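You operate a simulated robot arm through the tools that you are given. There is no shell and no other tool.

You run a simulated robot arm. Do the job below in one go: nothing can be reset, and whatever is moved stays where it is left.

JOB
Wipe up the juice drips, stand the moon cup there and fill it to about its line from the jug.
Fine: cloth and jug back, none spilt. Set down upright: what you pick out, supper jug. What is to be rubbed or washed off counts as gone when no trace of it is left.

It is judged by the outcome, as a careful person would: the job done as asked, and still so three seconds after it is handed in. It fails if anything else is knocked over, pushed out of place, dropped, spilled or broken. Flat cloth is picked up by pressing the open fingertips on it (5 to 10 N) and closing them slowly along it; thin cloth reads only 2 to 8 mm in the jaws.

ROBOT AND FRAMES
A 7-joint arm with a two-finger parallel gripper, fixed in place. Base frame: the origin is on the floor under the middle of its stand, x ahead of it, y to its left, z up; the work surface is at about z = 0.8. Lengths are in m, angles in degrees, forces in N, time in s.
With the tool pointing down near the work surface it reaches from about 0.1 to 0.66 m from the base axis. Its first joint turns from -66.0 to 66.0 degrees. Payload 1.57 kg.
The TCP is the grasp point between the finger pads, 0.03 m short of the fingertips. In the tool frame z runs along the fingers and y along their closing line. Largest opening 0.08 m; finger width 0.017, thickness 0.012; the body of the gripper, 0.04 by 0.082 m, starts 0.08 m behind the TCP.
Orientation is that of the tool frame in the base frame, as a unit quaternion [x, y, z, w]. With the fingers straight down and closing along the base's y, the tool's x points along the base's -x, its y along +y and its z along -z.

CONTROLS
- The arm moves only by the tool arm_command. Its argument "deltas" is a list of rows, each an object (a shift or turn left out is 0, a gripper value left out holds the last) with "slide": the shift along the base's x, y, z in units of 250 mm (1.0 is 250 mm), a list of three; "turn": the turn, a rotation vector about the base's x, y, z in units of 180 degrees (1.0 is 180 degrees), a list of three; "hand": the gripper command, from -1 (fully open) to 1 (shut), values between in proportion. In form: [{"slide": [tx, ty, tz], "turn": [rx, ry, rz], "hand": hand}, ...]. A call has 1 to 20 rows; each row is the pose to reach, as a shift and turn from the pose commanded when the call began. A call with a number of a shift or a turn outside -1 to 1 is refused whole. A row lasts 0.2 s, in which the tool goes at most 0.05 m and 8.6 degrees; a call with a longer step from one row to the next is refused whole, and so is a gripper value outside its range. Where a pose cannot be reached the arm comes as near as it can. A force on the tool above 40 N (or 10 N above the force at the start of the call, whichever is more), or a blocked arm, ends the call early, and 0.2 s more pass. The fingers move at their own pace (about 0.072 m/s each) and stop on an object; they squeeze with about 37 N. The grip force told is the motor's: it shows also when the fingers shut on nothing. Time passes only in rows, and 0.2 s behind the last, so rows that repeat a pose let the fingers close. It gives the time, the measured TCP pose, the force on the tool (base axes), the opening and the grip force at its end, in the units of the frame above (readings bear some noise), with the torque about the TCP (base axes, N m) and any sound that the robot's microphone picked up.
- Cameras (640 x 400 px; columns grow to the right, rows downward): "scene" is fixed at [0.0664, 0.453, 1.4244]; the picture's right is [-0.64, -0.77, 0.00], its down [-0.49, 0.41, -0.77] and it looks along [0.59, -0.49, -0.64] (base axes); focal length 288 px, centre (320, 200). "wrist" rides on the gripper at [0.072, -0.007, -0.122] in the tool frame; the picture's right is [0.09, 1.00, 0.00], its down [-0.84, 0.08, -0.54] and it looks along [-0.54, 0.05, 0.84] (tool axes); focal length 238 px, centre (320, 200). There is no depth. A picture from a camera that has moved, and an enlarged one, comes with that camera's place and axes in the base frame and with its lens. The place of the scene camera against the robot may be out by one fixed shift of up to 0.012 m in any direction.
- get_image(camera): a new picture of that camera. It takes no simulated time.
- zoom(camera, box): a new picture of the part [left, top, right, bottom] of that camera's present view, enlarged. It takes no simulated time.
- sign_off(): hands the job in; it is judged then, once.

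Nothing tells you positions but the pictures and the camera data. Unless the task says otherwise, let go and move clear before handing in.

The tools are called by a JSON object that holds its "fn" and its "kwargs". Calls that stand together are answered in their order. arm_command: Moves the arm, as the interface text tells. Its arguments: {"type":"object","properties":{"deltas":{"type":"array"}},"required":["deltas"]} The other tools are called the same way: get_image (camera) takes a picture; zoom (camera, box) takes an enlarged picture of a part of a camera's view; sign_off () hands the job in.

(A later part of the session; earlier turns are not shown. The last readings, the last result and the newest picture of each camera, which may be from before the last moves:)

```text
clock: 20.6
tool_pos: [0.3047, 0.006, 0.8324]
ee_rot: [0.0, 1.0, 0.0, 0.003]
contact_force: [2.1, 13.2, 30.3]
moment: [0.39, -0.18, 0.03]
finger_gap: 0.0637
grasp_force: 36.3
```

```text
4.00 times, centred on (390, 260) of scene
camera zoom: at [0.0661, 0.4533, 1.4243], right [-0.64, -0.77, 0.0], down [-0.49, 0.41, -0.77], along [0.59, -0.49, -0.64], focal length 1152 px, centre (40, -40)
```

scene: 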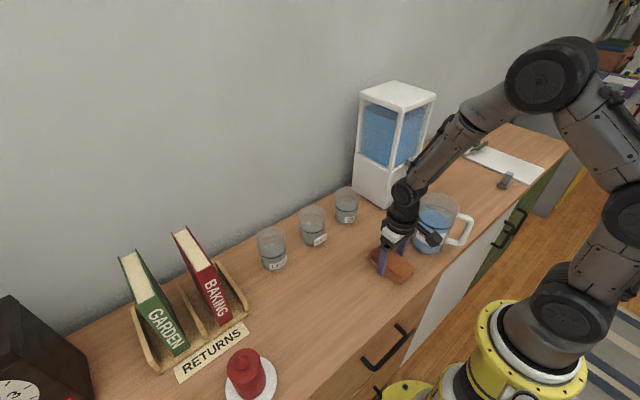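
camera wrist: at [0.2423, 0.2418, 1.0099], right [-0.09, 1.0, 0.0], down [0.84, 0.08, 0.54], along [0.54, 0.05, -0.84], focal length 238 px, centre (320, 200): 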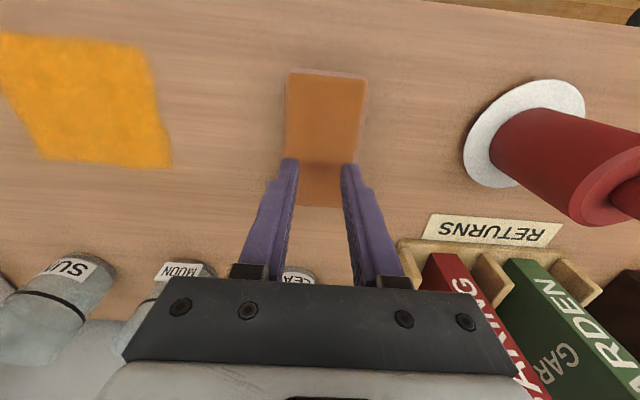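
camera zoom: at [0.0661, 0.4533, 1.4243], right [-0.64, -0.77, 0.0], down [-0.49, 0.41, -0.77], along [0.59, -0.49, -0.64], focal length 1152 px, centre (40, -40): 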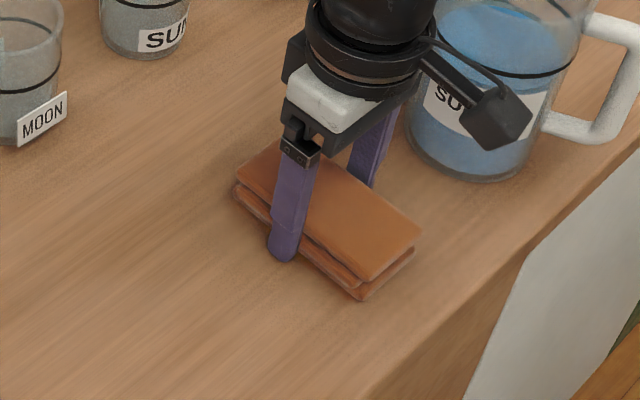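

The stain vanishes where the cloth passed, so the orange patch was the juice. Pressing force rose to 30 N, so I'll ease up a little and make two more passes, offset forward and back in x, to catch the edges.

{"fn": "arm_command", "kwargs": {"deltas": [{"slide": [0, 0, 0.003]}, {"slide": [0.03, 0.0, 0.003]}, {"slide": [0.056, 0.0, 0.003]}, {"slide": [0.056, 0.06, 0.003]}, {"slide": [0.056, 0.12, 0.003]}, {"slide": [0.056, 0.18, 0.003]}, {"slide": [0.056, 0.24, 0.003]}, {"slide": [0.056, 0.3, 0.003]}, {"slide": [0.056, 0.36, 0.003]}, {"slide": [0.056, 0.42, 0.003]}, {"slide": [0.056, 0.48, 0.003]}, {"slide": [0.056, 0.48, 0.003]}]}}

{"fn": "zoom", "kwargs": {"camera": "scene", "box": [300, 210, 440, 310]}}

```text
clock: 21.3
tool_pos: [0.3063, 0.0062, 0.8315]
ee_rot: [-0.001, 1.0, 0.0, -0.01]
contact_force: [-0.4, -0.6, 4.5]
moment: [0.04, 0.0, 0.03]
finger_gap: 0.0639
grasp_force: 37.1
stopped in row 3: the force on the tool passed its limit at 45 N (the readings are from after the stop); the commanded pose is now the measured one
```

```text
4.00 times, centred on (370, 260) of scene
camera zoom: at [0.0663, 0.453, 1.4244], right [-0.64, -0.77, 0.0], down [-0.49, 0.41, -0.77], along [0.59, -0.49, -0.64], focal length 1152 px, centre (120, -40)
```

zoom: 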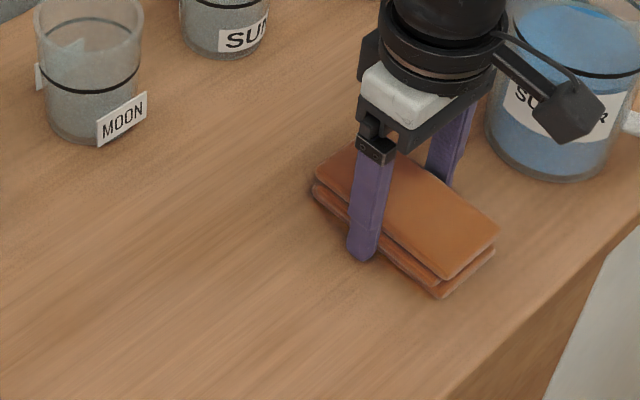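

The push hit the force limit moving in x, and the tool pitched by about one degree. I'll lift a little, straighten the tool, and look at what is left of the juice.

{"fn": "arm_command", "kwargs": {"deltas": [{"slide": [0, 0, 0.03]}, {"slide": [0, 0, 0.08], "turn": [0, -0.003, 0]}, {"slide": [0, 0.05, 0.14], "turn": [0, -0.0064, 0]}, {"slide": [0, 0.15, 0.2], "turn": [0, -0.0064, 0]}, {"slide": [0, 0.3, 0.24], "turn": [0, -0.0064, 0]}, {"slide": [0, 0.45, 0.24], "turn": [0, -0.0064, 0]}, {"slide": [0, 0.6, 0.24], "turn": [0, -0.0064, 0]}, {"slide": [0, 0.6, 0.24], "turn": [0, -0.0064, 0]}]}}

{"fn": "zoom", "kwargs": {"camera": "scene", "box": [310, 220, 450, 320]}}

{"fn": "get_image", "kwargs": {"camera": "wrist"}}

{"fn": "get_image", "kwargs": {"camera": "scene"}}

```text
clock: 23.1
tool_pos: [0.3062, 0.1564, 0.8928]
ee_rot: [0.0, 1.0, 0.001, 0.0]
contact_force: [0.1, -0.3, -0.9]
moment: [0.0, -0.03, -0.02]
finger_gap: 0.0641
grasp_force: 37.2
```

```text
4.00 times, centred on (380, 270) of scene
camera zoom: at [0.0664, 0.453, 1.4244], right [-0.64, -0.77, 0.0], down [-0.49, 0.41, -0.77], along [0.59, -0.49, -0.64], focal length 1152 px, centre (80, -80)
```

zoom: 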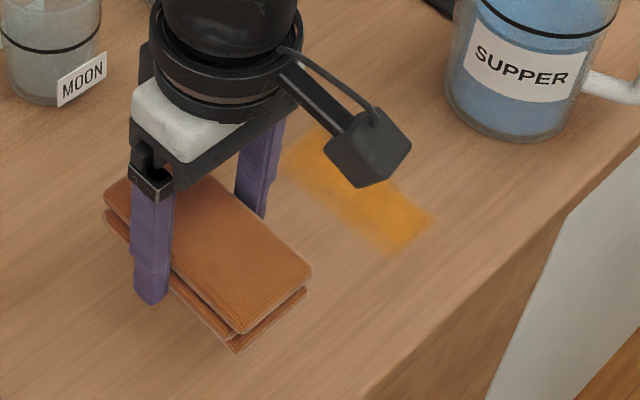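

```text
taken
camera wrist: at [0.2337, 0.1514, 1.0155], right [-0.09, 1.0, 0.0], down [0.84, 0.08, 0.54], along [0.54, 0.05, -0.84], focal length 238 px, centre (320, 200)
```

wrist: 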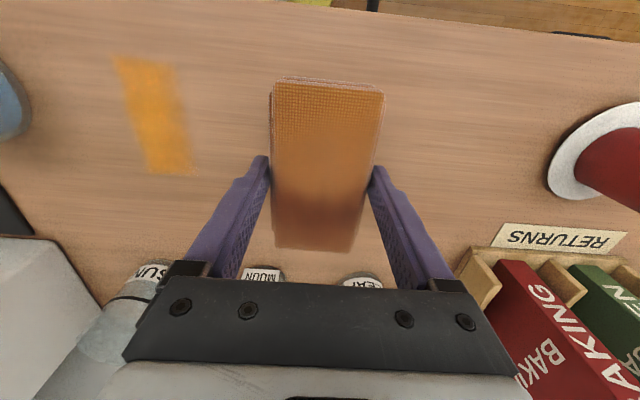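

```text
taken
```

scene: 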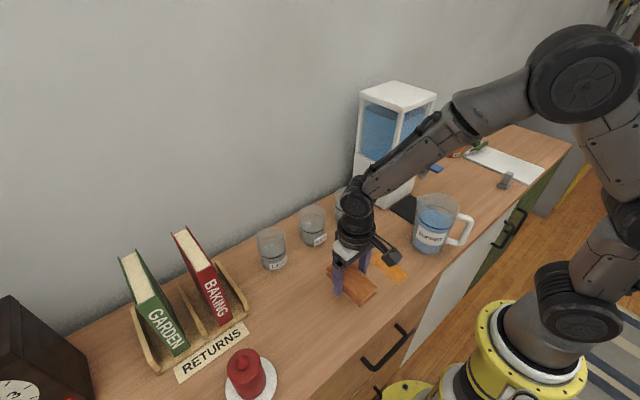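

Two thirds of the juice is gone, and a strip at y −0.012 to 0.036 remains where the cloth stopped. I'll set the cloth down beside it and rub back and forth over the strip with light pressure.

{"fn": "arm_command", "kwargs": {"deltas": [{"slide": [-0.004, -0.15, 0]}, {"slide": [-0.008, -0.3, -0.05]}, {"slide": [-0.008, -0.37, -0.15]}, {"slide": [-0.008, -0.37, -0.21]}, {"slide": [-0.008, -0.37, -0.234]}, {"slide": [-0.008, -0.37, -0.24]}, {"slide": [-0.008, -0.37, -0.24]}]}}

```text
clock: 24.7
tool_pos: [0.3046, 0.0651, 0.8299]
ee_rot: [-0.001, 1.0, 0.0, 0.001]
contact_force: [-1.3, -3.9, 19.5]
moment: [-0.13, 1.2, 0.22]
finger_gap: 0.0639
grasp_force: 36.6
```

Contact is at 19.5 N, a bit firm. I'll ease up half a millimetre and rub over the strip in short strokes.

{"fn": "arm_command", "kwargs": {"deltas": [{"slide": [0, 0, 0.003]}, {"slide": [0, -0.06, 0.003]}, {"slide": [0, -0.12, 0.003]}, {"slide": [0, -0.18, 0.003]}, {"slide": [0, -0.24, 0.003]}, {"slide": [0, -0.29, 0.003]}, {"slide": [0, -0.29, 0.003]}]}}

```text
clock: 26.3
tool_pos: [0.3033, -0.0092, 0.8316]
ee_rot: [0.001, 1.0, 0.0, 0.0]
contact_force: [-1.5, 1.9, 5.0]
moment: [0.08, -0.17, 0.04]
finger_gap: 0.0638
grasp_force: 37.2
```

The stroke went through at a gentle 5 N. I'll stroke back and forth over the strip two more times.

{"fn": "arm_command", "kwargs": {"deltas": [{"slide": [0, 0.06, -0.001]}, {"slide": [0, 0.12, -0.001]}, {"slide": [0, 0.18, -0.001]}, {"slide": [0, 0.24, -0.001]}, {"slide": [0, 0.3, -0.001]}, {"slide": [0, 0.36, -0.001]}, {"slide": [0, 0.3, -0.001]}, {"slide": [0, 0.24, -0.001]}, {"slide": [0, 0.18, -0.001]}, {"slide": [0, 0.12, -0.001]}, {"slide": [0, 0.06, -0.001]}, {"slide": [0, 0.0, -0.001]}, {"slide": [0, 0.06, -0.001]}, {"slide": [0, 0.12, -0.001]}, {"slide": [0, 0.18, -0.001]}, {"slide": [0, 0.24, -0.001]}, {"slide": [0, 0.3, -0.001]}, {"slide": [0, 0.36, -0.001]}, {"slide": [0, 0.4, 0.04]}, {"slide": [0, 0.46, 0.14]}]}}

{"fn": "arm_command", "kwargs": {"deltas": [{"slide": [0, 0.1, 0.1]}, {"slide": [0, 0.25, 0.2]}, {"slide": [0, 0.35, 0.2]}, {"slide": [0, 0.35, 0.2]}]}}

{"fn": "zoom", "kwargs": {"camera": "scene", "box": [320, 220, 450, 320]}}

{"fn": "get_image", "kwargs": {"camera": "wrist"}}

```text
clock: 30.5
tool_pos: [0.3046, 0.1058, 0.8656]
ee_rot: [0.0, 1.0, -0.001, -0.001]
contact_force: [0.8, 0.5, -0.8]
moment: [0.01, -0.02, 0.01]
finger_gap: 0.0639
grasp_force: 37.0
```

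```text
clock: 31.5
tool_pos: [0.3035, 0.1917, 0.9181]
ee_rot: [0.0, 1.0, 0.0, 0.0]
contact_force: [-0.1, -0.1, -0.6]
moment: [0.0, -0.01, 0.02]
finger_gap: 0.0638
grasp_force: 37.8
```

```text
4.00 times, centred on (385, 270) of scene
camera zoom: at [0.0664, 0.453, 1.4244], right [-0.64, -0.77, 0.0], down [-0.49, 0.41, -0.77], along [0.59, -0.49, -0.64], focal length 1152 px, centre (60, -80)
```

zoom: 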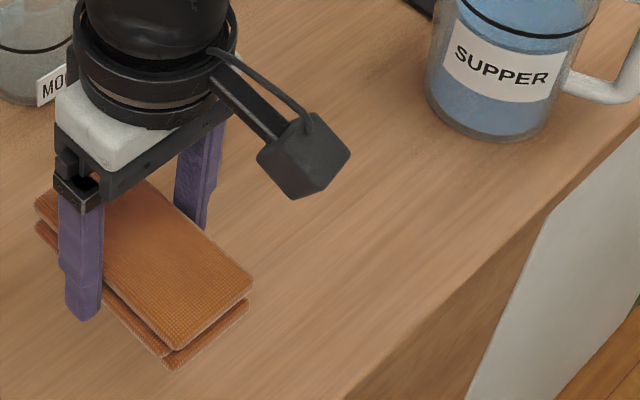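

```text
taken
camera wrist: at [0.2319, 0.187, 1.0403], right [-0.09, 1.0, 0.0], down [0.84, 0.08, 0.54], along [0.54, 0.05, -0.84], focal length 238 px, centre (320, 200)
```

wrist: 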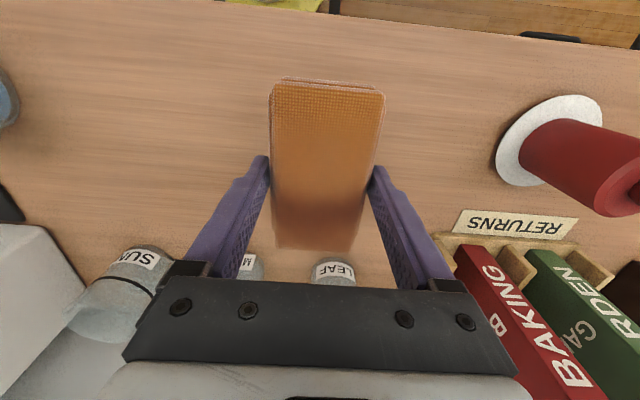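

The patch looks gone. I'll zoom in on the wiped area to check for any faint traces.

{"fn": "zoom", "kwargs": {"camera": "scene", "box": [375, 240, 435, 290]}}

{"fn": "zoom", "kwargs": {"camera": "wrist", "box": [60, 40, 280, 200]}}

{"fn": "zoom", "kwargs": {"camera": "wrist", "box": [0, 20, 160, 180]}}

```text
8.00 times, centred on (405, 265) of scene
camera zoom: at [0.0664, 0.453, 1.4244], right [-0.64, -0.77, 0.0], down [-0.49, 0.41, -0.77], along [0.59, -0.49, -0.64], focal length 2305 px, centre (-360, -320)
```

zoom: 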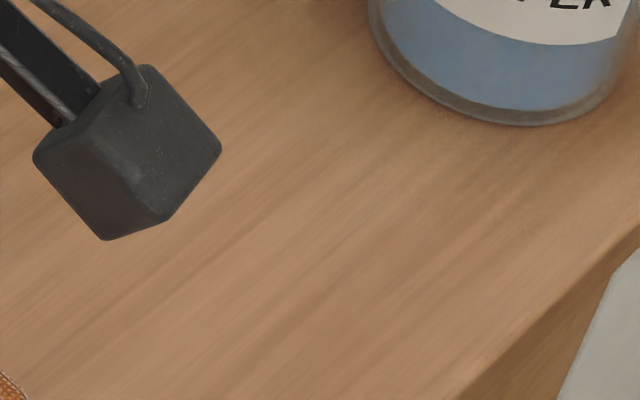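

```text
2.50 times, centred on (170, 120) of wrist
camera zoom: at [0.2319, 0.187, 1.0403], right [-0.09, 1.0, 0.0], down [0.84, 0.08, 0.54], along [0.54, 0.05, -0.84], focal length 596 px, centre (695, 400)
```

zoom: 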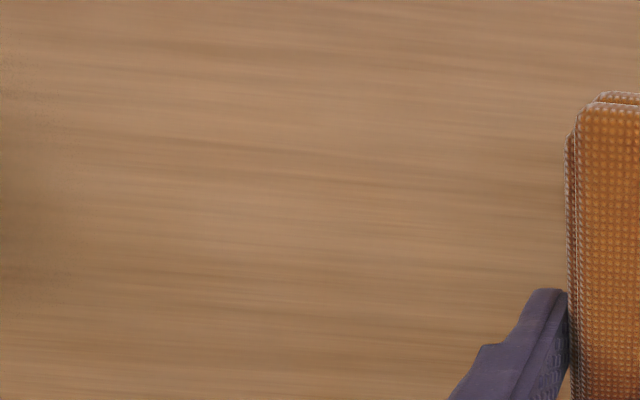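

```text
2.50 times, centred on (80, 100) of wrist
camera zoom: at [0.2319, 0.187, 1.0403], right [-0.09, 1.0, 0.0], down [0.84, 0.08, 0.54], along [0.54, 0.05, -0.84], focal length 596 px, centre (920, 450)
```

zoom: 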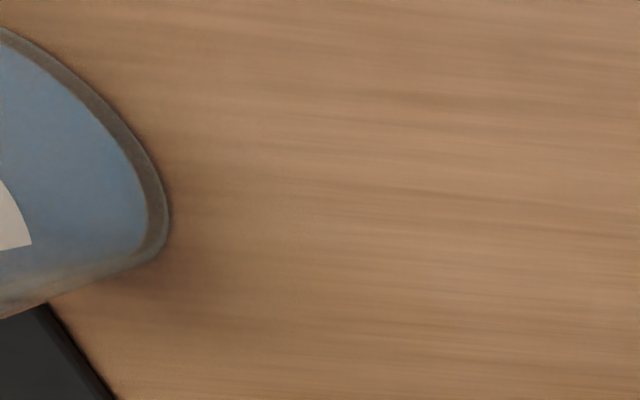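

The wiped area is clean wood with no trace left. I'll put the cloth back at its original place, about (0.315, 0.247).

{"fn": "arm_command", "kwargs": {"deltas": [{"slide": [0.02, 0.11, 0]}, {"slide": [0.044, 0.22, -0.05]}, {"slide": [0.044, 0.22, -0.15]}, {"slide": [0.044, 0.22, -0.25]}, {"slide": [0.044, 0.22, -0.31]}, {"slide": [0.044, 0.22, -0.335]}, {"slide": [0.044, 0.22, -0.342]}, {"slide": [0.044, 0.22, -0.342]}]}}

{"fn": "zoom", "kwargs": {"camera": "scene", "box": [270, 250, 370, 350]}}

```text
clock: 33.3
tool_pos: [0.3158, 0.2487, 0.8306]
ee_rot: [0.0, 1.0, 0.0, 0.0]
contact_force: [-0.9, -1.0, 3.1]
moment: [-0.02, -0.19, -0.06]
finger_gap: 0.0635
grasp_force: 37.0
```

```text
4.00 times, centred on (320, 300) of scene
camera zoom: at [0.0663, 0.4529, 1.4244], right [-0.64, -0.77, 0.0], down [-0.49, 0.41, -0.77], along [0.59, -0.49, -0.64], focal length 1152 px, centre (320, -200)
```

zoom: 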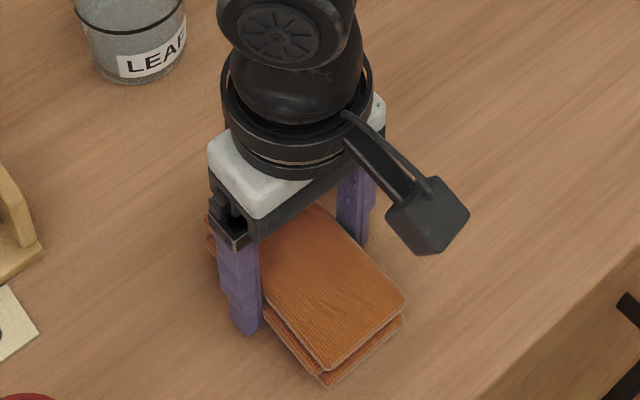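

The cloth is resting on the counter with 3 N at its original spot. I'll open the fingers and rise straight up.

{"fn": "arm_command", "kwargs": {"deltas": [{"hand": -0.8}, {"hand": -1}, {"hand": -1}, {"hand": -1}, {"slide": [0, 0, 0.05], "hand": -1}, {"slide": [0, 0, 0.15]}, {"slide": [0, 0, 0.3]}, {"slide": [0, 0, 0.48]}, {"slide": [0, 0, 0.66]}, {"slide": [0, 0, 0.8]}, {"slide": [0, 0, 0.8]}]}}

{"fn": "get_image", "kwargs": {"camera": "wrist"}}

{"fn": "get_image", "kwargs": {"camera": "scene"}}

```text
clock: 35.7
tool_pos: [0.3158, 0.2479, 1.0315]
ee_rot: [0.0, 1.0, 0.0, 0.0]
contact_force: [0.1, 0.2, -0.8]
moment: [-0.01, -0.01, 0.01]
finger_gap: 0.0803
grasp_force: 0.1
```

```text
taken
camera wrist: at [0.2426, 0.2434, 1.1552], right [-0.09, 1.0, 0.0], down [0.84, 0.08, 0.54], along [0.54, 0.05, -0.84], focal length 238 px, centre (320, 200)
```

wrist: 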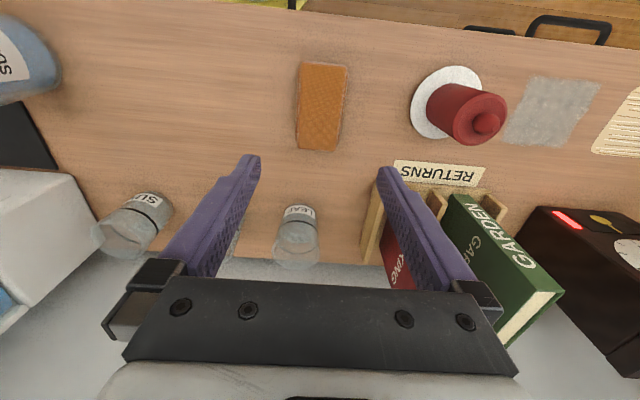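

```text
taken
```

scene: 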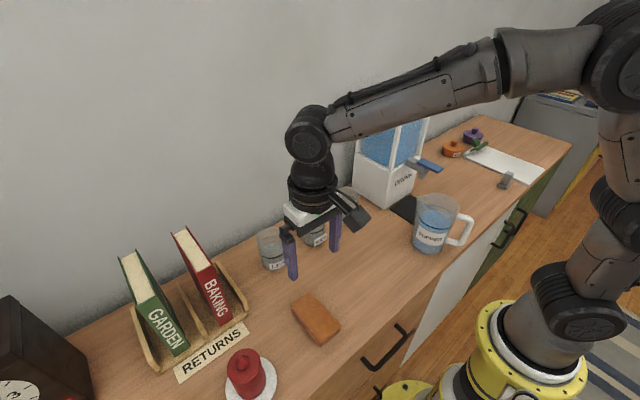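

The cloth is back within a few millimetres of where it lay. Next I'll go above the moon cup, at about (0.52, 0.10), to locate it precisely.

{"fn": "arm_command", "kwargs": {"deltas": [{"slide": [0.1, -0.1, 0.03], "hand": -1}, {"slide": [0.2, -0.2, 0.06]}, {"slide": [0.3, -0.3, 0.09]}, {"slide": [0.4, -0.4, 0.12]}, {"slide": [0.5, -0.5, 0.12]}, {"slide": [0.576, -0.592, 0.12]}, {"slide": [0.576, -0.592, 0.12]}]}}

{"fn": "get_image", "kwargs": {"camera": "wrist"}}

{"fn": "zoom", "kwargs": {"camera": "wrist", "box": [240, 60, 400, 200]}}

```text
clock: 37.3
tool_pos: [0.4602, 0.0981, 1.0608]
ee_rot: [0.0, 1.0, 0.0, 0.0]
contact_force: [0.3, -0.2, 0.4]
moment: [0.0, 0.03, -0.03]
finger_gap: 0.0799
grasp_force: 0.0
```

```text
taken
camera wrist: at [0.3873, 0.0926, 1.1842], right [-0.09, 1.0, 0.0], down [0.84, 0.08, 0.54], along [0.54, 0.05, -0.84], focal length 238 px, centre (320, 200)
```

wrist: 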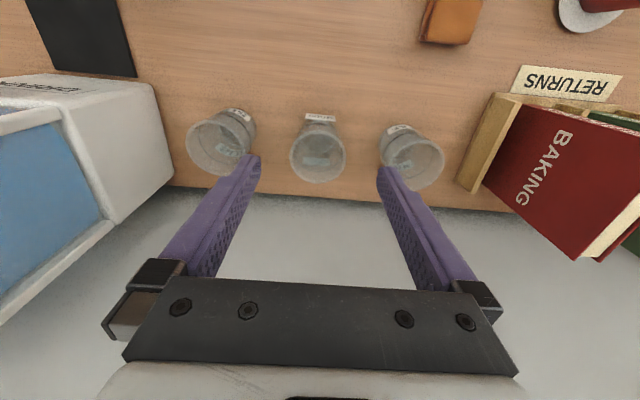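

```text
2.86 times, centred on (320, 130) of wrist
camera zoom: at [0.3873, 0.0926, 1.1842], right [-0.09, 1.0, 0.0], down [0.84, 0.08, 0.54], along [0.54, 0.05, -0.84], focal length 681 px, centre (320, 400)
```

zoom: 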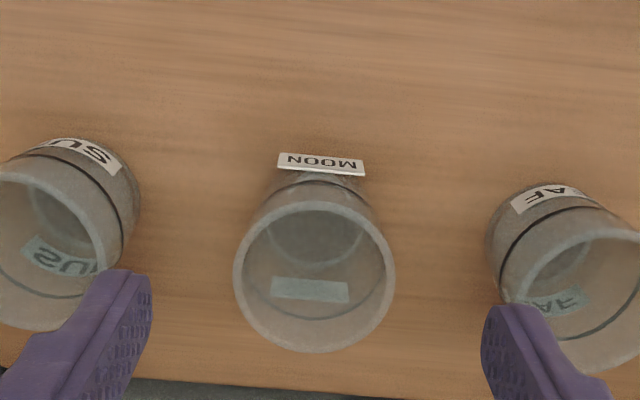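

The moon cup's rim is about 74 mm across, centred near (0.509, 0.101) with its rim at z ≈ 0.893. That leaves only about 3 mm each side, so I'll come down to just above the rim and check the centring.

{"fn": "arm_command", "kwargs": {"deltas": [{"slide": [0.06, 0.006, -0.06], "hand": -1}, {"slide": [0.12, 0.012, -0.14]}, {"slide": [0.18, 0.012, -0.24]}, {"slide": [0.18, 0.012, -0.34]}, {"slide": [0.18, 0.012, -0.4]}, {"slide": [0.18, 0.012, -0.4]}]}}

{"fn": "get_image", "kwargs": {"camera": "wrist"}}

{"fn": "zoom", "kwargs": {"camera": "scene", "box": [230, 160, 390, 280]}}

```text
clock: 38.7
tool_pos: [0.5047, 0.1036, 0.9605]
ee_rot: [0.0, 1.0, 0.0, 0.0]
contact_force: [-0.2, 0.5, -0.9]
moment: [-0.02, 0.0, 0.01]
finger_gap: 0.0802
grasp_force: 0.0
```

```text
taken
camera wrist: at [0.4326, 0.0979, 1.0838], right [-0.09, 1.0, 0.0], down [0.84, 0.08, 0.54], along [0.54, 0.05, -0.84], focal length 238 px, centre (320, 200)
```

wrist: 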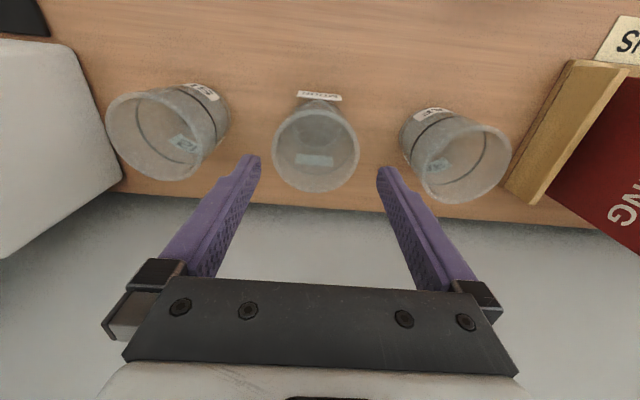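

```text
3.33 times, centred on (310, 220) of scene
camera zoom: at [0.0664, 0.453, 1.4244], right [-0.64, -0.77, 0.0], down [-0.49, 0.41, -0.77], along [0.59, -0.49, -0.64], focal length 960 px, centre (353, 133)
```

zoom: 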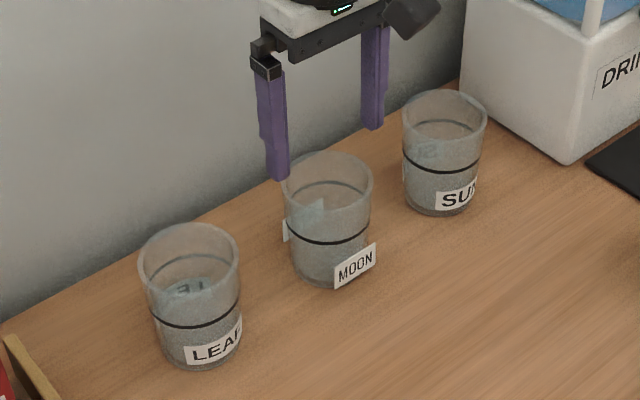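

The rim's width against the 80 mm opening is critical, so I'll zoom to measure it more precisely from here.

{"fn": "zoom", "kwargs": {"camera": "wrist", "box": [260, 90, 370, 200]}}

{"fn": "zoom", "kwargs": {"camera": "scene", "box": [290, 195, 345, 250]}}

```text
3.64 times, centred on (315, 145) of wrist
camera zoom: at [0.4326, 0.0979, 1.0838], right [-0.09, 1.0, 0.0], down [0.84, 0.08, 0.54], along [0.54, 0.05, -0.84], focal length 867 px, centre (338, 400)
```

zoom: 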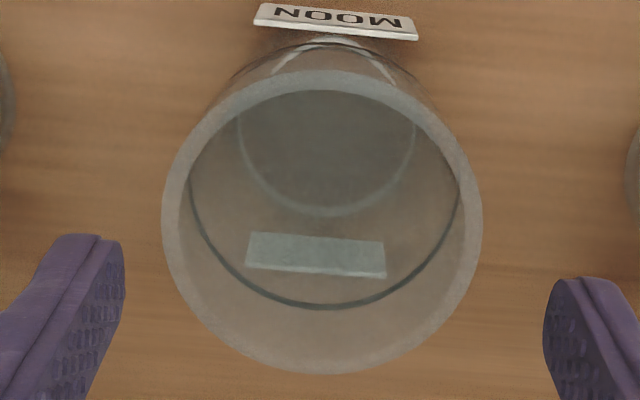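

```text
7.27 times, centred on (318, 222) of scene
camera zoom: at [0.0664, 0.453, 1.4244], right [-0.64, -0.77, 0.0], down [-0.49, 0.41, -0.77], along [0.59, -0.49, -0.64], focal length 2095 px, centre (338, 36)
```

zoom: 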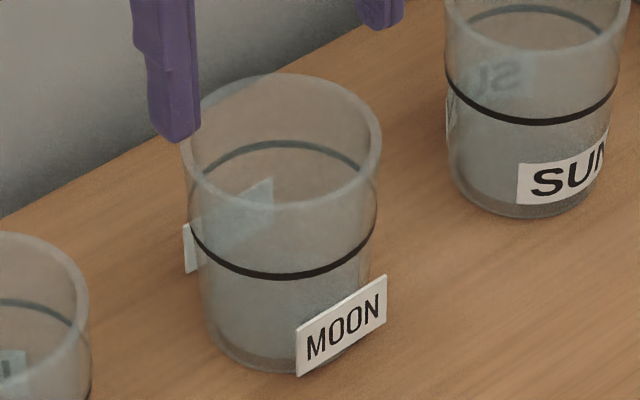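

The rim centre is about 3.5 mm to the −y side of my fingers' middle, while x is right on. I'll shift that much and lower slowly past the rim, watching for contact.

{"fn": "arm_command", "kwargs": {"deltas": [{"slide": [0, -0.014, 0], "hand": -1}, {"slide": [0, -0.014, 0]}]}}

{"fn": "zoom", "kwargs": {"camera": "wrist", "box": [240, 80, 400, 200]}}

```text
clock: 39.3
tool_pos: [0.5053, 0.099, 0.9618]
ee_rot: [0.001, 1.0, 0.0, 0.001]
contact_force: [0.3, -0.3, 0.6]
moment: [-0.01, -0.02, 0.01]
finger_gap: 0.0801
grasp_force: 0.0
```

```text
3.33 times, centred on (320, 140) of wrist
camera zoom: at [0.4324, 0.0941, 1.0837], right [-0.09, 1.0, 0.0], down [0.84, 0.08, 0.54], along [0.54, 0.05, -0.84], focal length 794 px, centre (320, 400)
```

zoom: 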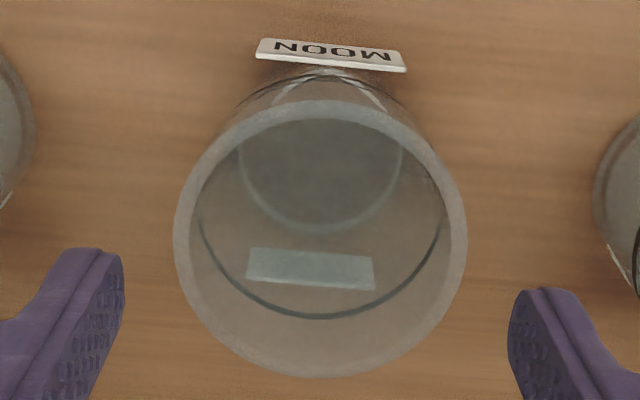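

Now centred to within a millimetre, with the rim about 73 mm wide. I'll lower past the rim.

{"fn": "arm_command", "kwargs": {"deltas": [{"slide": [0, 0.001, -0.06]}, {"slide": [0, 0.001, -0.1]}, {"slide": [0, 0.001, -0.14]}, {"slide": [0, 0.001, -0.17]}, {"slide": [0, 0.001, -0.2]}, {"slide": [0, 0.001, -0.2]}]}}

{"fn": "zoom", "kwargs": {"camera": "scene", "box": [270, 170, 390, 260]}}

{"fn": "get_image", "kwargs": {"camera": "wrist"}}

```text
clock: 40.7
tool_pos: [0.505, 0.1006, 0.911]
ee_rot: [0.0, 1.0, -0.001, 0.0]
contact_force: [-0.5, -0.3, -0.1]
moment: [-0.05, 0.01, 0.0]
finger_gap: 0.0799
grasp_force: 0.0
```

```text
4.44 times, centred on (330, 215) of scene
camera zoom: at [0.0664, 0.453, 1.4244], right [-0.64, -0.77, 0.0], down [-0.49, 0.41, -0.77], along [0.59, -0.49, -0.64], focal length 1280 px, centre (276, 133)
```

zoom: 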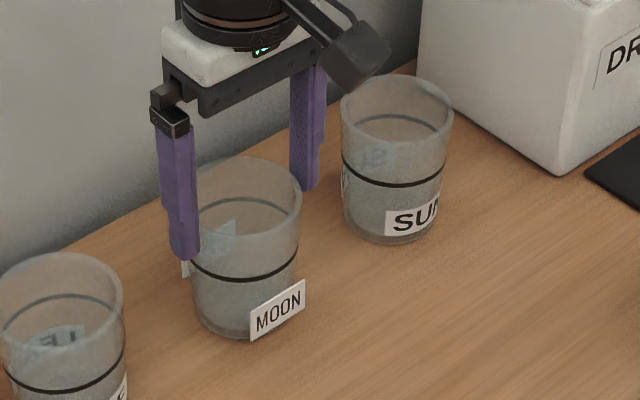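

```text
taken
camera wrist: at [0.4319, 0.0948, 1.033], right [-0.09, 1.0, 0.0], down [0.84, 0.08, 0.54], along [0.54, 0.05, -0.84], focal length 238 px, centre (320, 200)
```

wrist: 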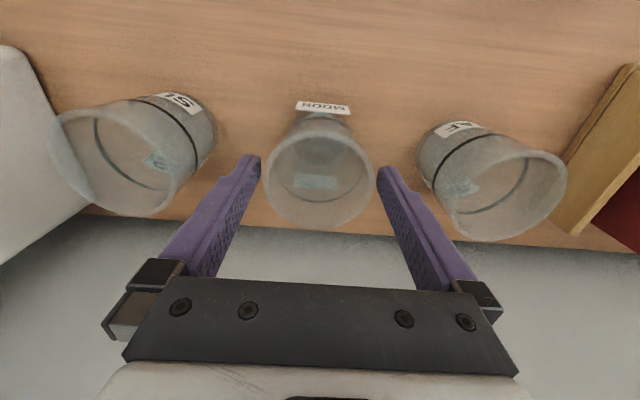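

The fingers straddle the rim cleanly with no contact. I'll lower another 4 cm and close on the cup.

{"fn": "arm_command", "kwargs": {"deltas": [{"slide": [0, 0, -0.04]}, {"slide": [0, 0, -0.08]}, {"slide": [0, 0, -0.12]}, {"slide": [0, 0, -0.16]}, {"slide": [0, 0, -0.172]}, {"slide": [0, 0, -0.172]}]}}

{"fn": "arm_command", "kwargs": {"deltas": [{"hand": -0.9}, {"hand": -0.8}, {"hand": -0.7}, {"hand": -0.6}, {"hand": -0.5}, {"hand": -0.5}]}}

{"fn": "zoom", "kwargs": {"camera": "scene", "box": [270, 170, 390, 260]}}

```text
clock: 42.1
tool_pos: [0.5047, 0.1002, 0.8686]
ee_rot: [0.001, 1.0, -0.001, 0.001]
contact_force: [-0.3, -0.1, -0.2]
moment: [0.03, -0.02, 0.0]
finger_gap: 0.0801
grasp_force: 0.0
```

```text
clock: 43.5
tool_pos: [0.5049, 0.0999, 0.8679]
ee_rot: [0.0, 1.0, 0.0, 0.001]
contact_force: [0.3, -0.4, 0.5]
moment: [0.01, 0.0, -0.03]
finger_gap: 0.0697
grasp_force: 37.3
```

```text
4.44 times, centred on (330, 215) of scene
camera zoom: at [0.0664, 0.453, 1.4244], right [-0.64, -0.77, 0.0], down [-0.49, 0.41, -0.77], along [0.59, -0.49, -0.64], focal length 1280 px, centre (276, 133)
```

zoom: 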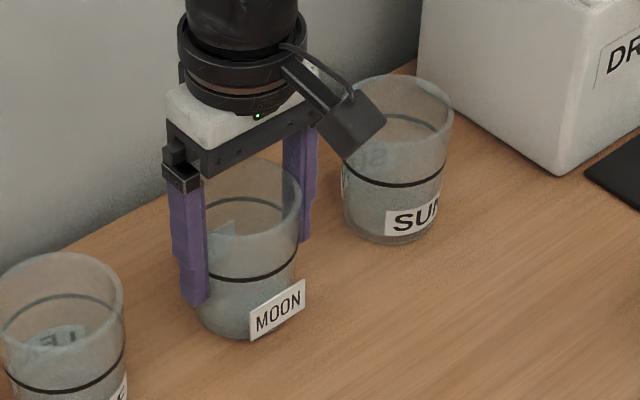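

The cup is held at 70 mm with firm grip. I'll lift it 5 cm and check that it comes up straight.

{"fn": "arm_command", "kwargs": {"deltas": [{"slide": [0, 0, 0.03]}, {"slide": [0, 0, 0.08]}, {"slide": [0, 0, 0.14]}, {"slide": [0, 0, 0.2]}, {"slide": [0, 0, 0.2]}]}}

{"fn": "zoom", "kwargs": {"camera": "scene", "box": [250, 150, 410, 270]}}

```text
clock: 44.7
tool_pos: [0.5058, 0.1002, 0.9157]
ee_rot: [0.001, 1.0, 0.0, 0.0]
contact_force: [-0.5, 0.4, -1.0]
moment: [0.02, 0.01, 0.0]
finger_gap: 0.0694
grasp_force: 36.8
```

```text
3.33 times, centred on (330, 210) of scene
camera zoom: at [0.0664, 0.453, 1.4244], right [-0.64, -0.77, 0.0], down [-0.49, 0.41, -0.77], along [0.59, -0.49, -0.64], focal length 960 px, centre (287, 167)
```

zoom: 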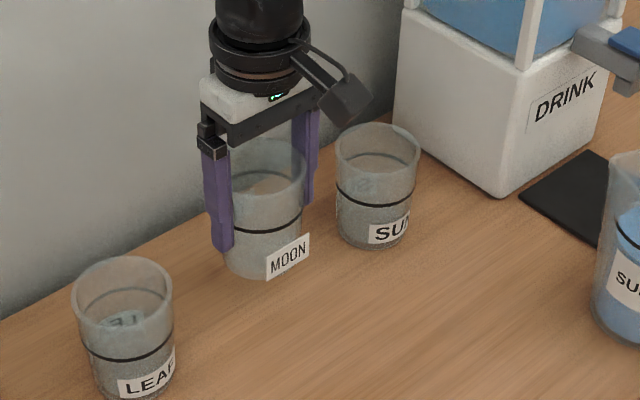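

The cup lifts straight. I'll carry it to the middle of the wiped spot, (0.304, 0.049), and lower it most of the way.

{"fn": "arm_command", "kwargs": {"deltas": [{"slide": [-0.08, 0, 0]}, {"slide": [-0.2, -0.02, 0]}, {"slide": [-0.35, -0.06, 0]}, {"slide": [-0.5, -0.11, 0]}, {"slide": [-0.65, -0.16, 0]}, {"slide": [-0.76, -0.19, 0]}, {"slide": [-0.807, -0.205, 0]}, {"slide": [-0.807, -0.205, -0.06]}, {"slide": [-0.807, -0.205, -0.12]}, {"slide": [-0.807, -0.205, -0.16]}, {"slide": [-0.807, -0.205, -0.18]}, {"slide": [-0.807, -0.205, -0.186]}, {"slide": [-0.807, -0.205, -0.186]}]}}

{"fn": "zoom", "kwargs": {"camera": "scene", "box": [310, 190, 470, 310]}}

```text
clock: 47.5
tool_pos: [0.3036, 0.049, 0.8719]
ee_rot: [0.0, 1.0, -0.001, 0.0]
contact_force: [0.2, 0.1, -1.5]
moment: [-0.03, 0.01, -0.02]
finger_gap: 0.0695
grasp_force: 37.1
```

```text
3.33 times, centred on (390, 250) of scene
camera zoom: at [0.0664, 0.453, 1.4244], right [-0.64, -0.77, 0.0], down [-0.49, 0.41, -0.77], along [0.59, -0.49, -0.64], focal length 960 px, centre (87, 33)
```

zoom: 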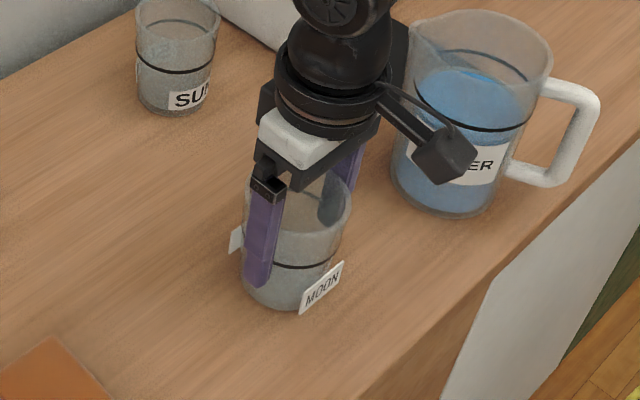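

The cup is just above the wood, about 3–4 mm. I'll lower in small steps until it touches.

{"fn": "arm_command", "kwargs": {"deltas": [{"slide": [0, 0, -0.004]}, {"slide": [0, 0, -0.008]}, {"slide": [0, 0, -0.012]}, {"slide": [0, 0, -0.014]}, {"slide": [0, 0, -0.014]}]}}

```text
clock: 48.7
tool_pos: [0.3022, 0.0489, 0.8677]
ee_rot: [0.0, 1.0, 0.0, -0.001]
contact_force: [0.1, -0.4, -1.0]
moment: [-0.02, -0.01, 0.0]
finger_gap: 0.0698
grasp_force: 36.9
```

{"fn": "arm_command", "kwargs": {"deltas": [{"slide": [0, 0, -0.002]}, {"slide": [0, 0, -0.004]}, {"slide": [0, 0, -0.006]}, {"slide": [0, 0, -0.006]}]}}

```text
clock: 49.7
tool_pos: [0.3016, 0.0487, 0.8671]
ee_rot: [0.0, 1.0, 0.0, 0.0]
contact_force: [-4.6, -4.6, 19.7]
moment: [0.07, 0.13, 0.06]
finger_gap: 0.0694
grasp_force: 37.4
```

The cup is on the wood (19.7 N). I'll ease off slightly, then open the fingers and rise straight up.

{"fn": "arm_command", "kwargs": {"deltas": [{"slide": [0, 0, 0.003]}, {"slide": [0, 0, 0.003]}, {"slide": [0, 0, 0.003], "hand": -0.8}, {"slide": [0, 0, 0.003], "hand": -1}, {"slide": [0, 0, 0.003], "hand": -1}, {"slide": [0, 0, 0.003], "hand": -1}]}}

{"fn": "zoom", "kwargs": {"camera": "scene", "box": [310, 190, 470, 310]}}

{"fn": "get_image", "kwargs": {"camera": "wrist"}}

```text
clock: 51.1
tool_pos: [0.3025, 0.0494, 0.8672]
ee_rot: [0.0, 1.0, -0.001, -0.001]
contact_force: [0.1, 0.0, -0.3]
moment: [0.04, -0.01, 0.01]
finger_gap: 0.08
grasp_force: 0.0
```

```text
3.33 times, centred on (390, 250) of scene
camera zoom: at [0.0664, 0.453, 1.4244], right [-0.64, -0.77, 0.0], down [-0.49, 0.41, -0.77], along [0.59, -0.49, -0.64], focal length 960 px, centre (87, 33)
```

zoom: 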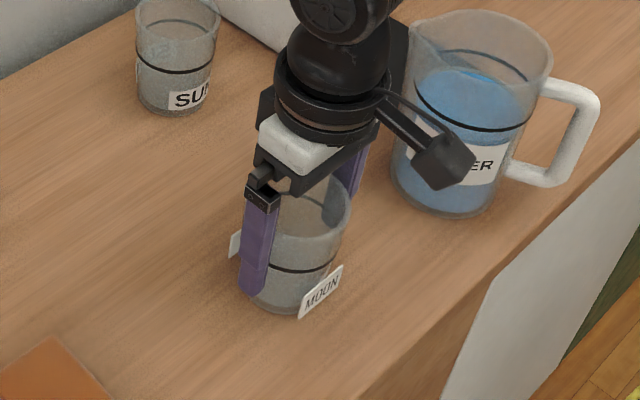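

```text
taken
camera wrist: at [0.23, 0.0438, 0.9898], right [-0.09, 1.0, 0.0], down [0.84, 0.08, 0.54], along [0.54, 0.05, -0.84], focal length 238 px, centre (320, 200)
```

wrist: 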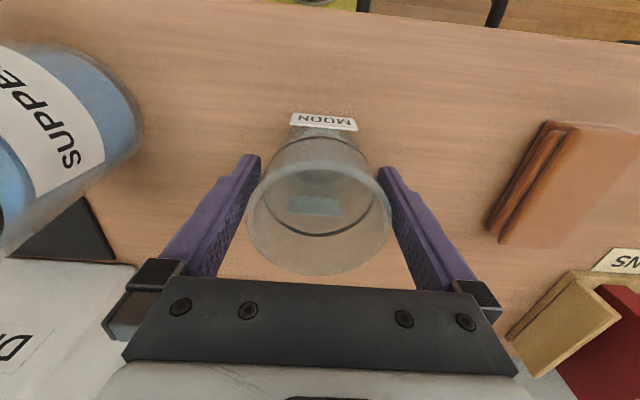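

The cup stands upright, released, on the wiped spot. I'll rise straight up slowly past the rim and then look at the jug.

{"fn": "arm_command", "kwargs": {"deltas": [{"slide": [0, 0, 0.04]}, {"slide": [0, 0, 0.1]}, {"slide": [0, 0, 0.18]}, {"slide": [0, 0, 0.26]}, {"slide": [0, 0, 0.38]}, {"slide": [0, 0, 0.52]}, {"slide": [0, 0, 0.68]}, {"slide": [0, 0, 0.84]}, {"slide": [0, 0, 0.84]}]}}

{"fn": "get_image", "kwargs": {"camera": "wrist"}}

{"fn": "get_image", "kwargs": {"camera": "scene"}}

{"fn": "zoom", "kwargs": {"camera": "scene", "box": [340, 170, 500, 290]}}

```text
clock: 53.1
tool_pos: [0.3017, 0.0486, 1.0765]
ee_rot: [0.0, 1.0, 0.0, 0.0]
contact_force: [0.1, 0.5, -0.1]
moment: [0.01, 0.02, 0.0]
finger_gap: 0.0799
grasp_force: 0.1
```

```text
taken
camera wrist: at [0.2299, 0.043, 1.1988], right [-0.09, 1.0, 0.0], down [0.84, 0.08, 0.54], along [0.54, 0.05, -0.84], focal length 238 px, centre (320, 200)
```

wrist: 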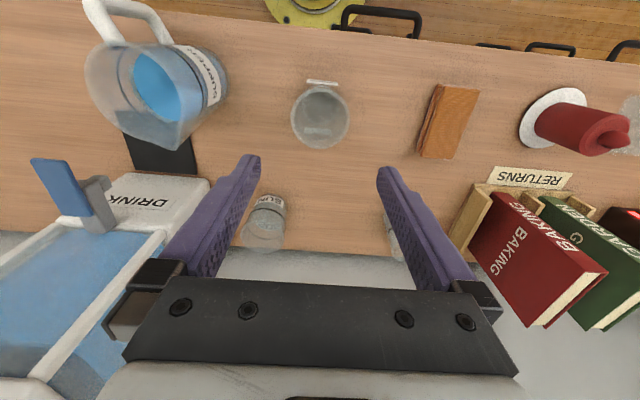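

```text
taken
```

scene: 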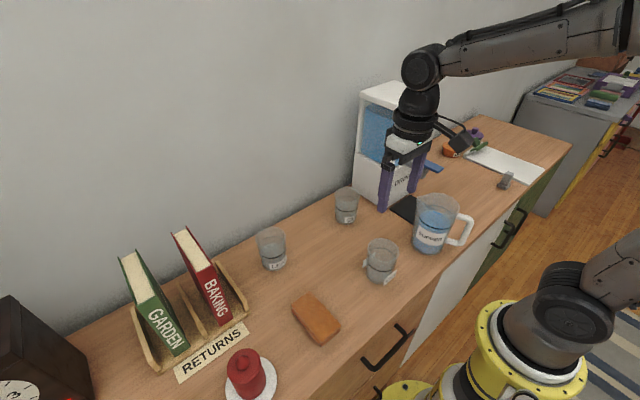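

```text
3.33 times, centred on (420, 230) of scene
camera zoom: at [0.0664, 0.453, 1.4244], right [-0.64, -0.77, 0.0], down [-0.49, 0.41, -0.77], along [0.59, -0.49, -0.64], focal length 960 px, centre (-13, 100)
```

zoom: 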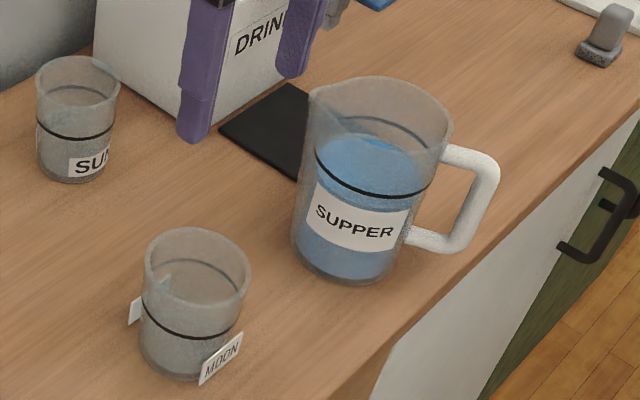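

The moon cup stands well on the wiped spot. Now I'll move over the jug's handle, staying high, to work out its exact place and direction.

{"fn": "arm_command", "kwargs": {"deltas": [{"slide": [-0.04, -0.12, 0.06], "hand": -1}, {"slide": [-0.08, -0.26, 0.14]}, {"slide": [-0.14, -0.42, 0.2]}, {"slide": [-0.2, -0.58, 0.25]}, {"slide": [-0.26, -0.74, 0.28]}, {"slide": [-0.32, -0.876, 0.28]}, {"slide": [-0.32, -0.876, 0.28]}]}}

{"fn": "get_image", "kwargs": {"camera": "wrist"}}

{"fn": "get_image", "kwargs": {"camera": "scene"}}

```text
clock: 54.7
tool_pos: [0.2223, -0.1686, 1.1452]
ee_rot: [0.0, 1.0, 0.0, 0.0]
contact_force: [-0.4, -0.2, -0.8]
moment: [-0.01, 0.01, 0.02]
finger_gap: 0.08
grasp_force: 0.0
```

```text
taken
camera wrist: at [0.1495, -0.1753, 1.2687], right [-0.09, 1.0, 0.0], down [0.84, 0.08, 0.54], along [0.54, 0.05, -0.84], focal length 238 px, centre (320, 200)
```

wrist: 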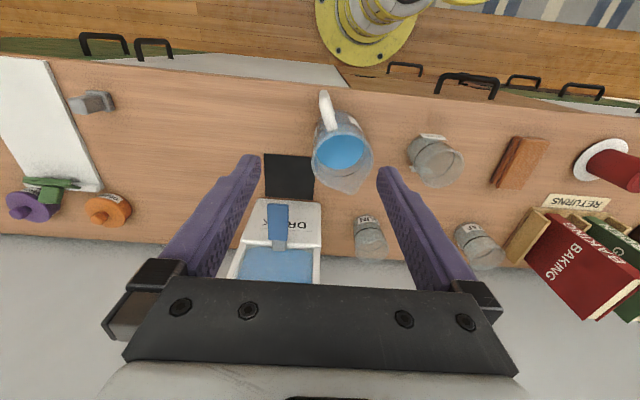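

```text
taken
```

scene: 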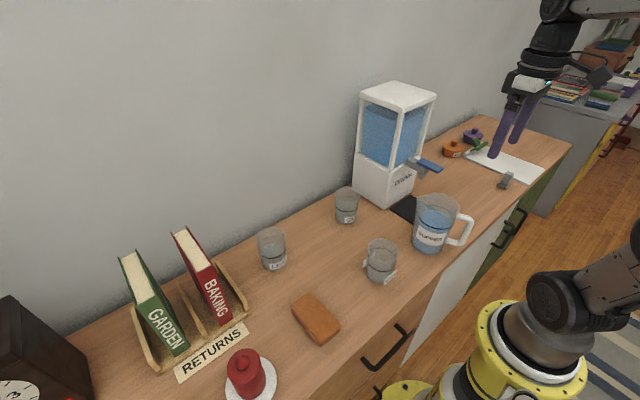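

{"fn": "zoom", "kwargs": {"camera": "wrist", "box": [290, 80, 390, 200]}}

{"fn": "zoom", "kwargs": {"camera": "scene", "box": [395, 180, 485, 265]}}

```text
3.33 times, centred on (340, 140) of wrist
camera zoom: at [0.1495, -0.1753, 1.2687], right [-0.09, 1.0, 0.0], down [0.84, 0.08, 0.54], along [0.54, 0.05, -0.84], focal length 794 px, centre (253, 400)
```

zoom: 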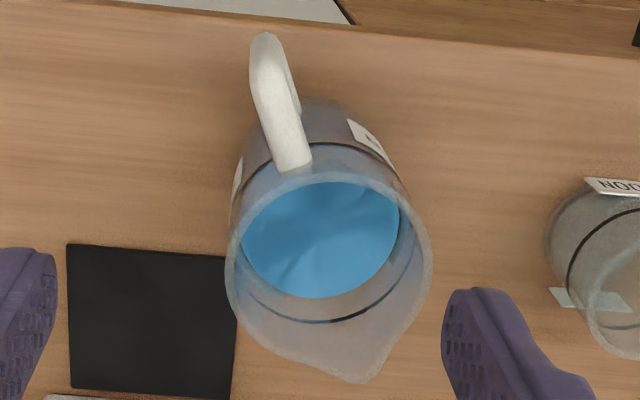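

```text
4.71 times, centred on (440, 222) of scene
camera zoom: at [0.0664, 0.453, 1.4244], right [-0.64, -0.77, 0.0], down [-0.49, 0.41, -0.77], along [0.59, -0.49, -0.64], focal length 1356 px, centre (-245, 94)
```

zoom: 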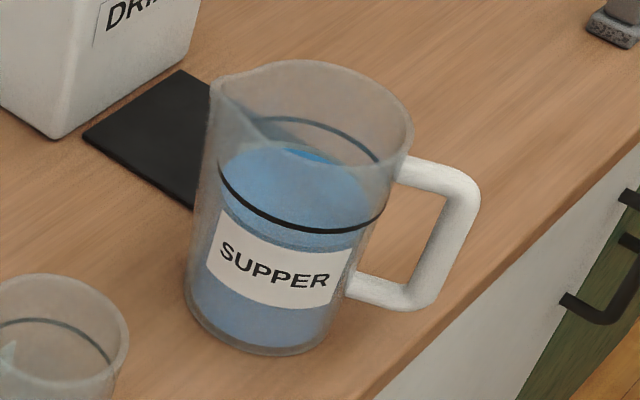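

From both cameras the jug's axis is at about (0.282, −0.130), rim at z ≈ 0.95, about 89 mm wide. Its handle points towards (−0.93, −0.38) with the grip bar about 79 mm from the axis. Before touching it, I'll rehearse the pouring posture with an empty gripper to be sure the arm can reach it.

{"fn": "arm_command", "kwargs": {"deltas": [{"slide": [0.026, 0.036, -0.015], "turn": [0, 0, 0.04]}, {"slide": [0.052, 0.072, -0.03], "turn": [0, 0, 0.08]}, {"slide": [0.078, 0.108, -0.045], "turn": [0, 0, 0.12]}, {"slide": [0.104, 0.145, -0.06], "turn": [0, 0, 0.16]}, {"slide": [0.13, 0.181, -0.075], "turn": [0, 0, 0.2]}, {"slide": [0.156, 0.217, -0.09], "turn": [0, 0, 0.24]}, {"slide": [0.181, 0.253, -0.105], "turn": [0, 0, 0.28]}, {"slide": [0.207, 0.289, -0.12], "turn": [0, 0, 0.32]}, {"slide": [0.233, 0.325, -0.135], "turn": [0, 0, 0.36]}, {"slide": [0.259, 0.362, -0.15], "turn": [0, 0, 0.4]}, {"slide": [0.285, 0.398, -0.165], "turn": [0, 0, 0.44]}, {"slide": [0.311, 0.434, -0.18], "turn": [0, 0, 0.48]}, {"slide": [0.311, 0.434, -0.18], "turn": [0, 0, 0.5]}, {"slide": [0.311, 0.434, -0.18], "turn": [0, 0, 0.5]}]}}

```text
clock: 57.7
tool_pos: [0.301, -0.0608, 1.1019]
ee_rot: [0.707, -0.707, 0.001, 0.0]
contact_force: [-0.8, 0.5, -0.1]
moment: [0.01, -0.01, 0.04]
finger_gap: 0.08
grasp_force: 0.1
```

Yaw of 90° is reached exactly. Now I'll rehearse the 60° tilt (fingers swinging towards −y).

{"fn": "arm_command", "kwargs": {"deltas": [{"turn": [-0.042, 0, 0]}, {"turn": [-0.084, 0, 0]}, {"turn": [-0.126, 0, 0]}, {"turn": [-0.168, 0, 0]}, {"turn": [-0.21, 0, 0]}, {"turn": [-0.252, 0, 0]}, {"turn": [-0.294, 0, 0]}, {"turn": [-0.333, 0, 0]}, {"turn": [-0.333, 0, 0]}]}}

{"fn": "get_image", "kwargs": {"camera": "scene"}}

{"fn": "get_image", "kwargs": {"camera": "wrist"}}

```text
clock: 59.7
tool_pos: [0.3006, -0.0618, 1.1029]
ee_rot: [0.612, -0.612, 0.355, 0.354]
contact_force: [0.3, -0.4, -1.0]
moment: [-0.01, -0.03, 0.02]
finger_gap: 0.0803
grasp_force: 0.0
```

```text
taken
```

scene: 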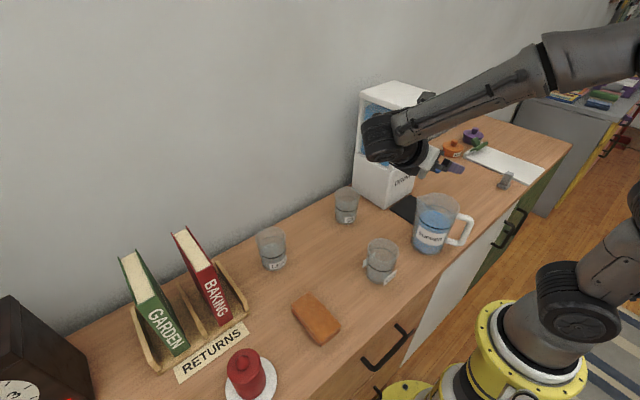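

```text
taken
camera wrist: at [0.3061, 0.01, 1.226], right [-1.0, -0.05, 0.08], down [-0.08, 0.89, -0.45], along [-0.05, -0.46, -0.89], focal length 238 px, centre (320, 200)
```

wrist: 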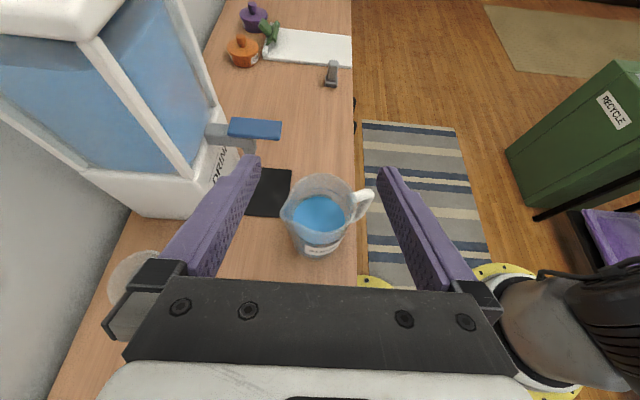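

The 60° pouring posture is reached exactly and the scene camera still sees the cup. I'll also test 72° and a lower height (1.03) to be sure of the margin.

{"fn": "arm_command", "kwargs": {"deltas": [{"slide": [0, 0, -0.08], "turn": [-0.033, 0, 0]}, {"slide": [0, 0, -0.16], "turn": [-0.067, 0, 0]}, {"slide": [0, 0, -0.24], "turn": [-0.067, 0, 0]}, {"slide": [0, 0, -0.28], "turn": [-0.067, 0, 0]}, {"slide": [0, 0, -0.28], "turn": [-0.067, 0, 0]}]}}

{"fn": "get_image", "kwargs": {"camera": "scene"}}

```text
clock: 60.9
tool_pos: [0.3006, -0.062, 1.0318]
ee_rot: [0.573, -0.572, 0.416, 0.415]
contact_force: [-0.1, 0.2, -0.2]
moment: [-0.01, 0.01, 0.0]
finger_gap: 0.0803
grasp_force: 0.0
```

```text
taken
```

scene: 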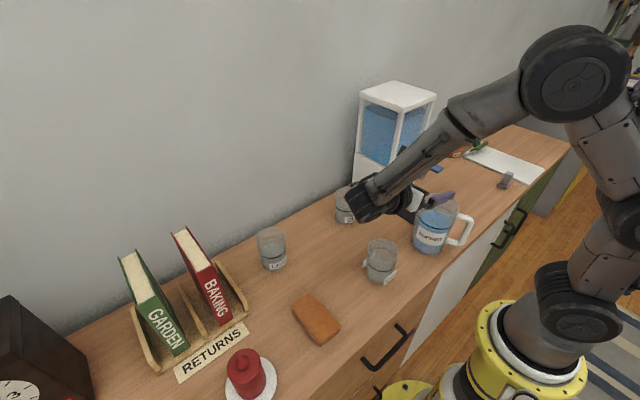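

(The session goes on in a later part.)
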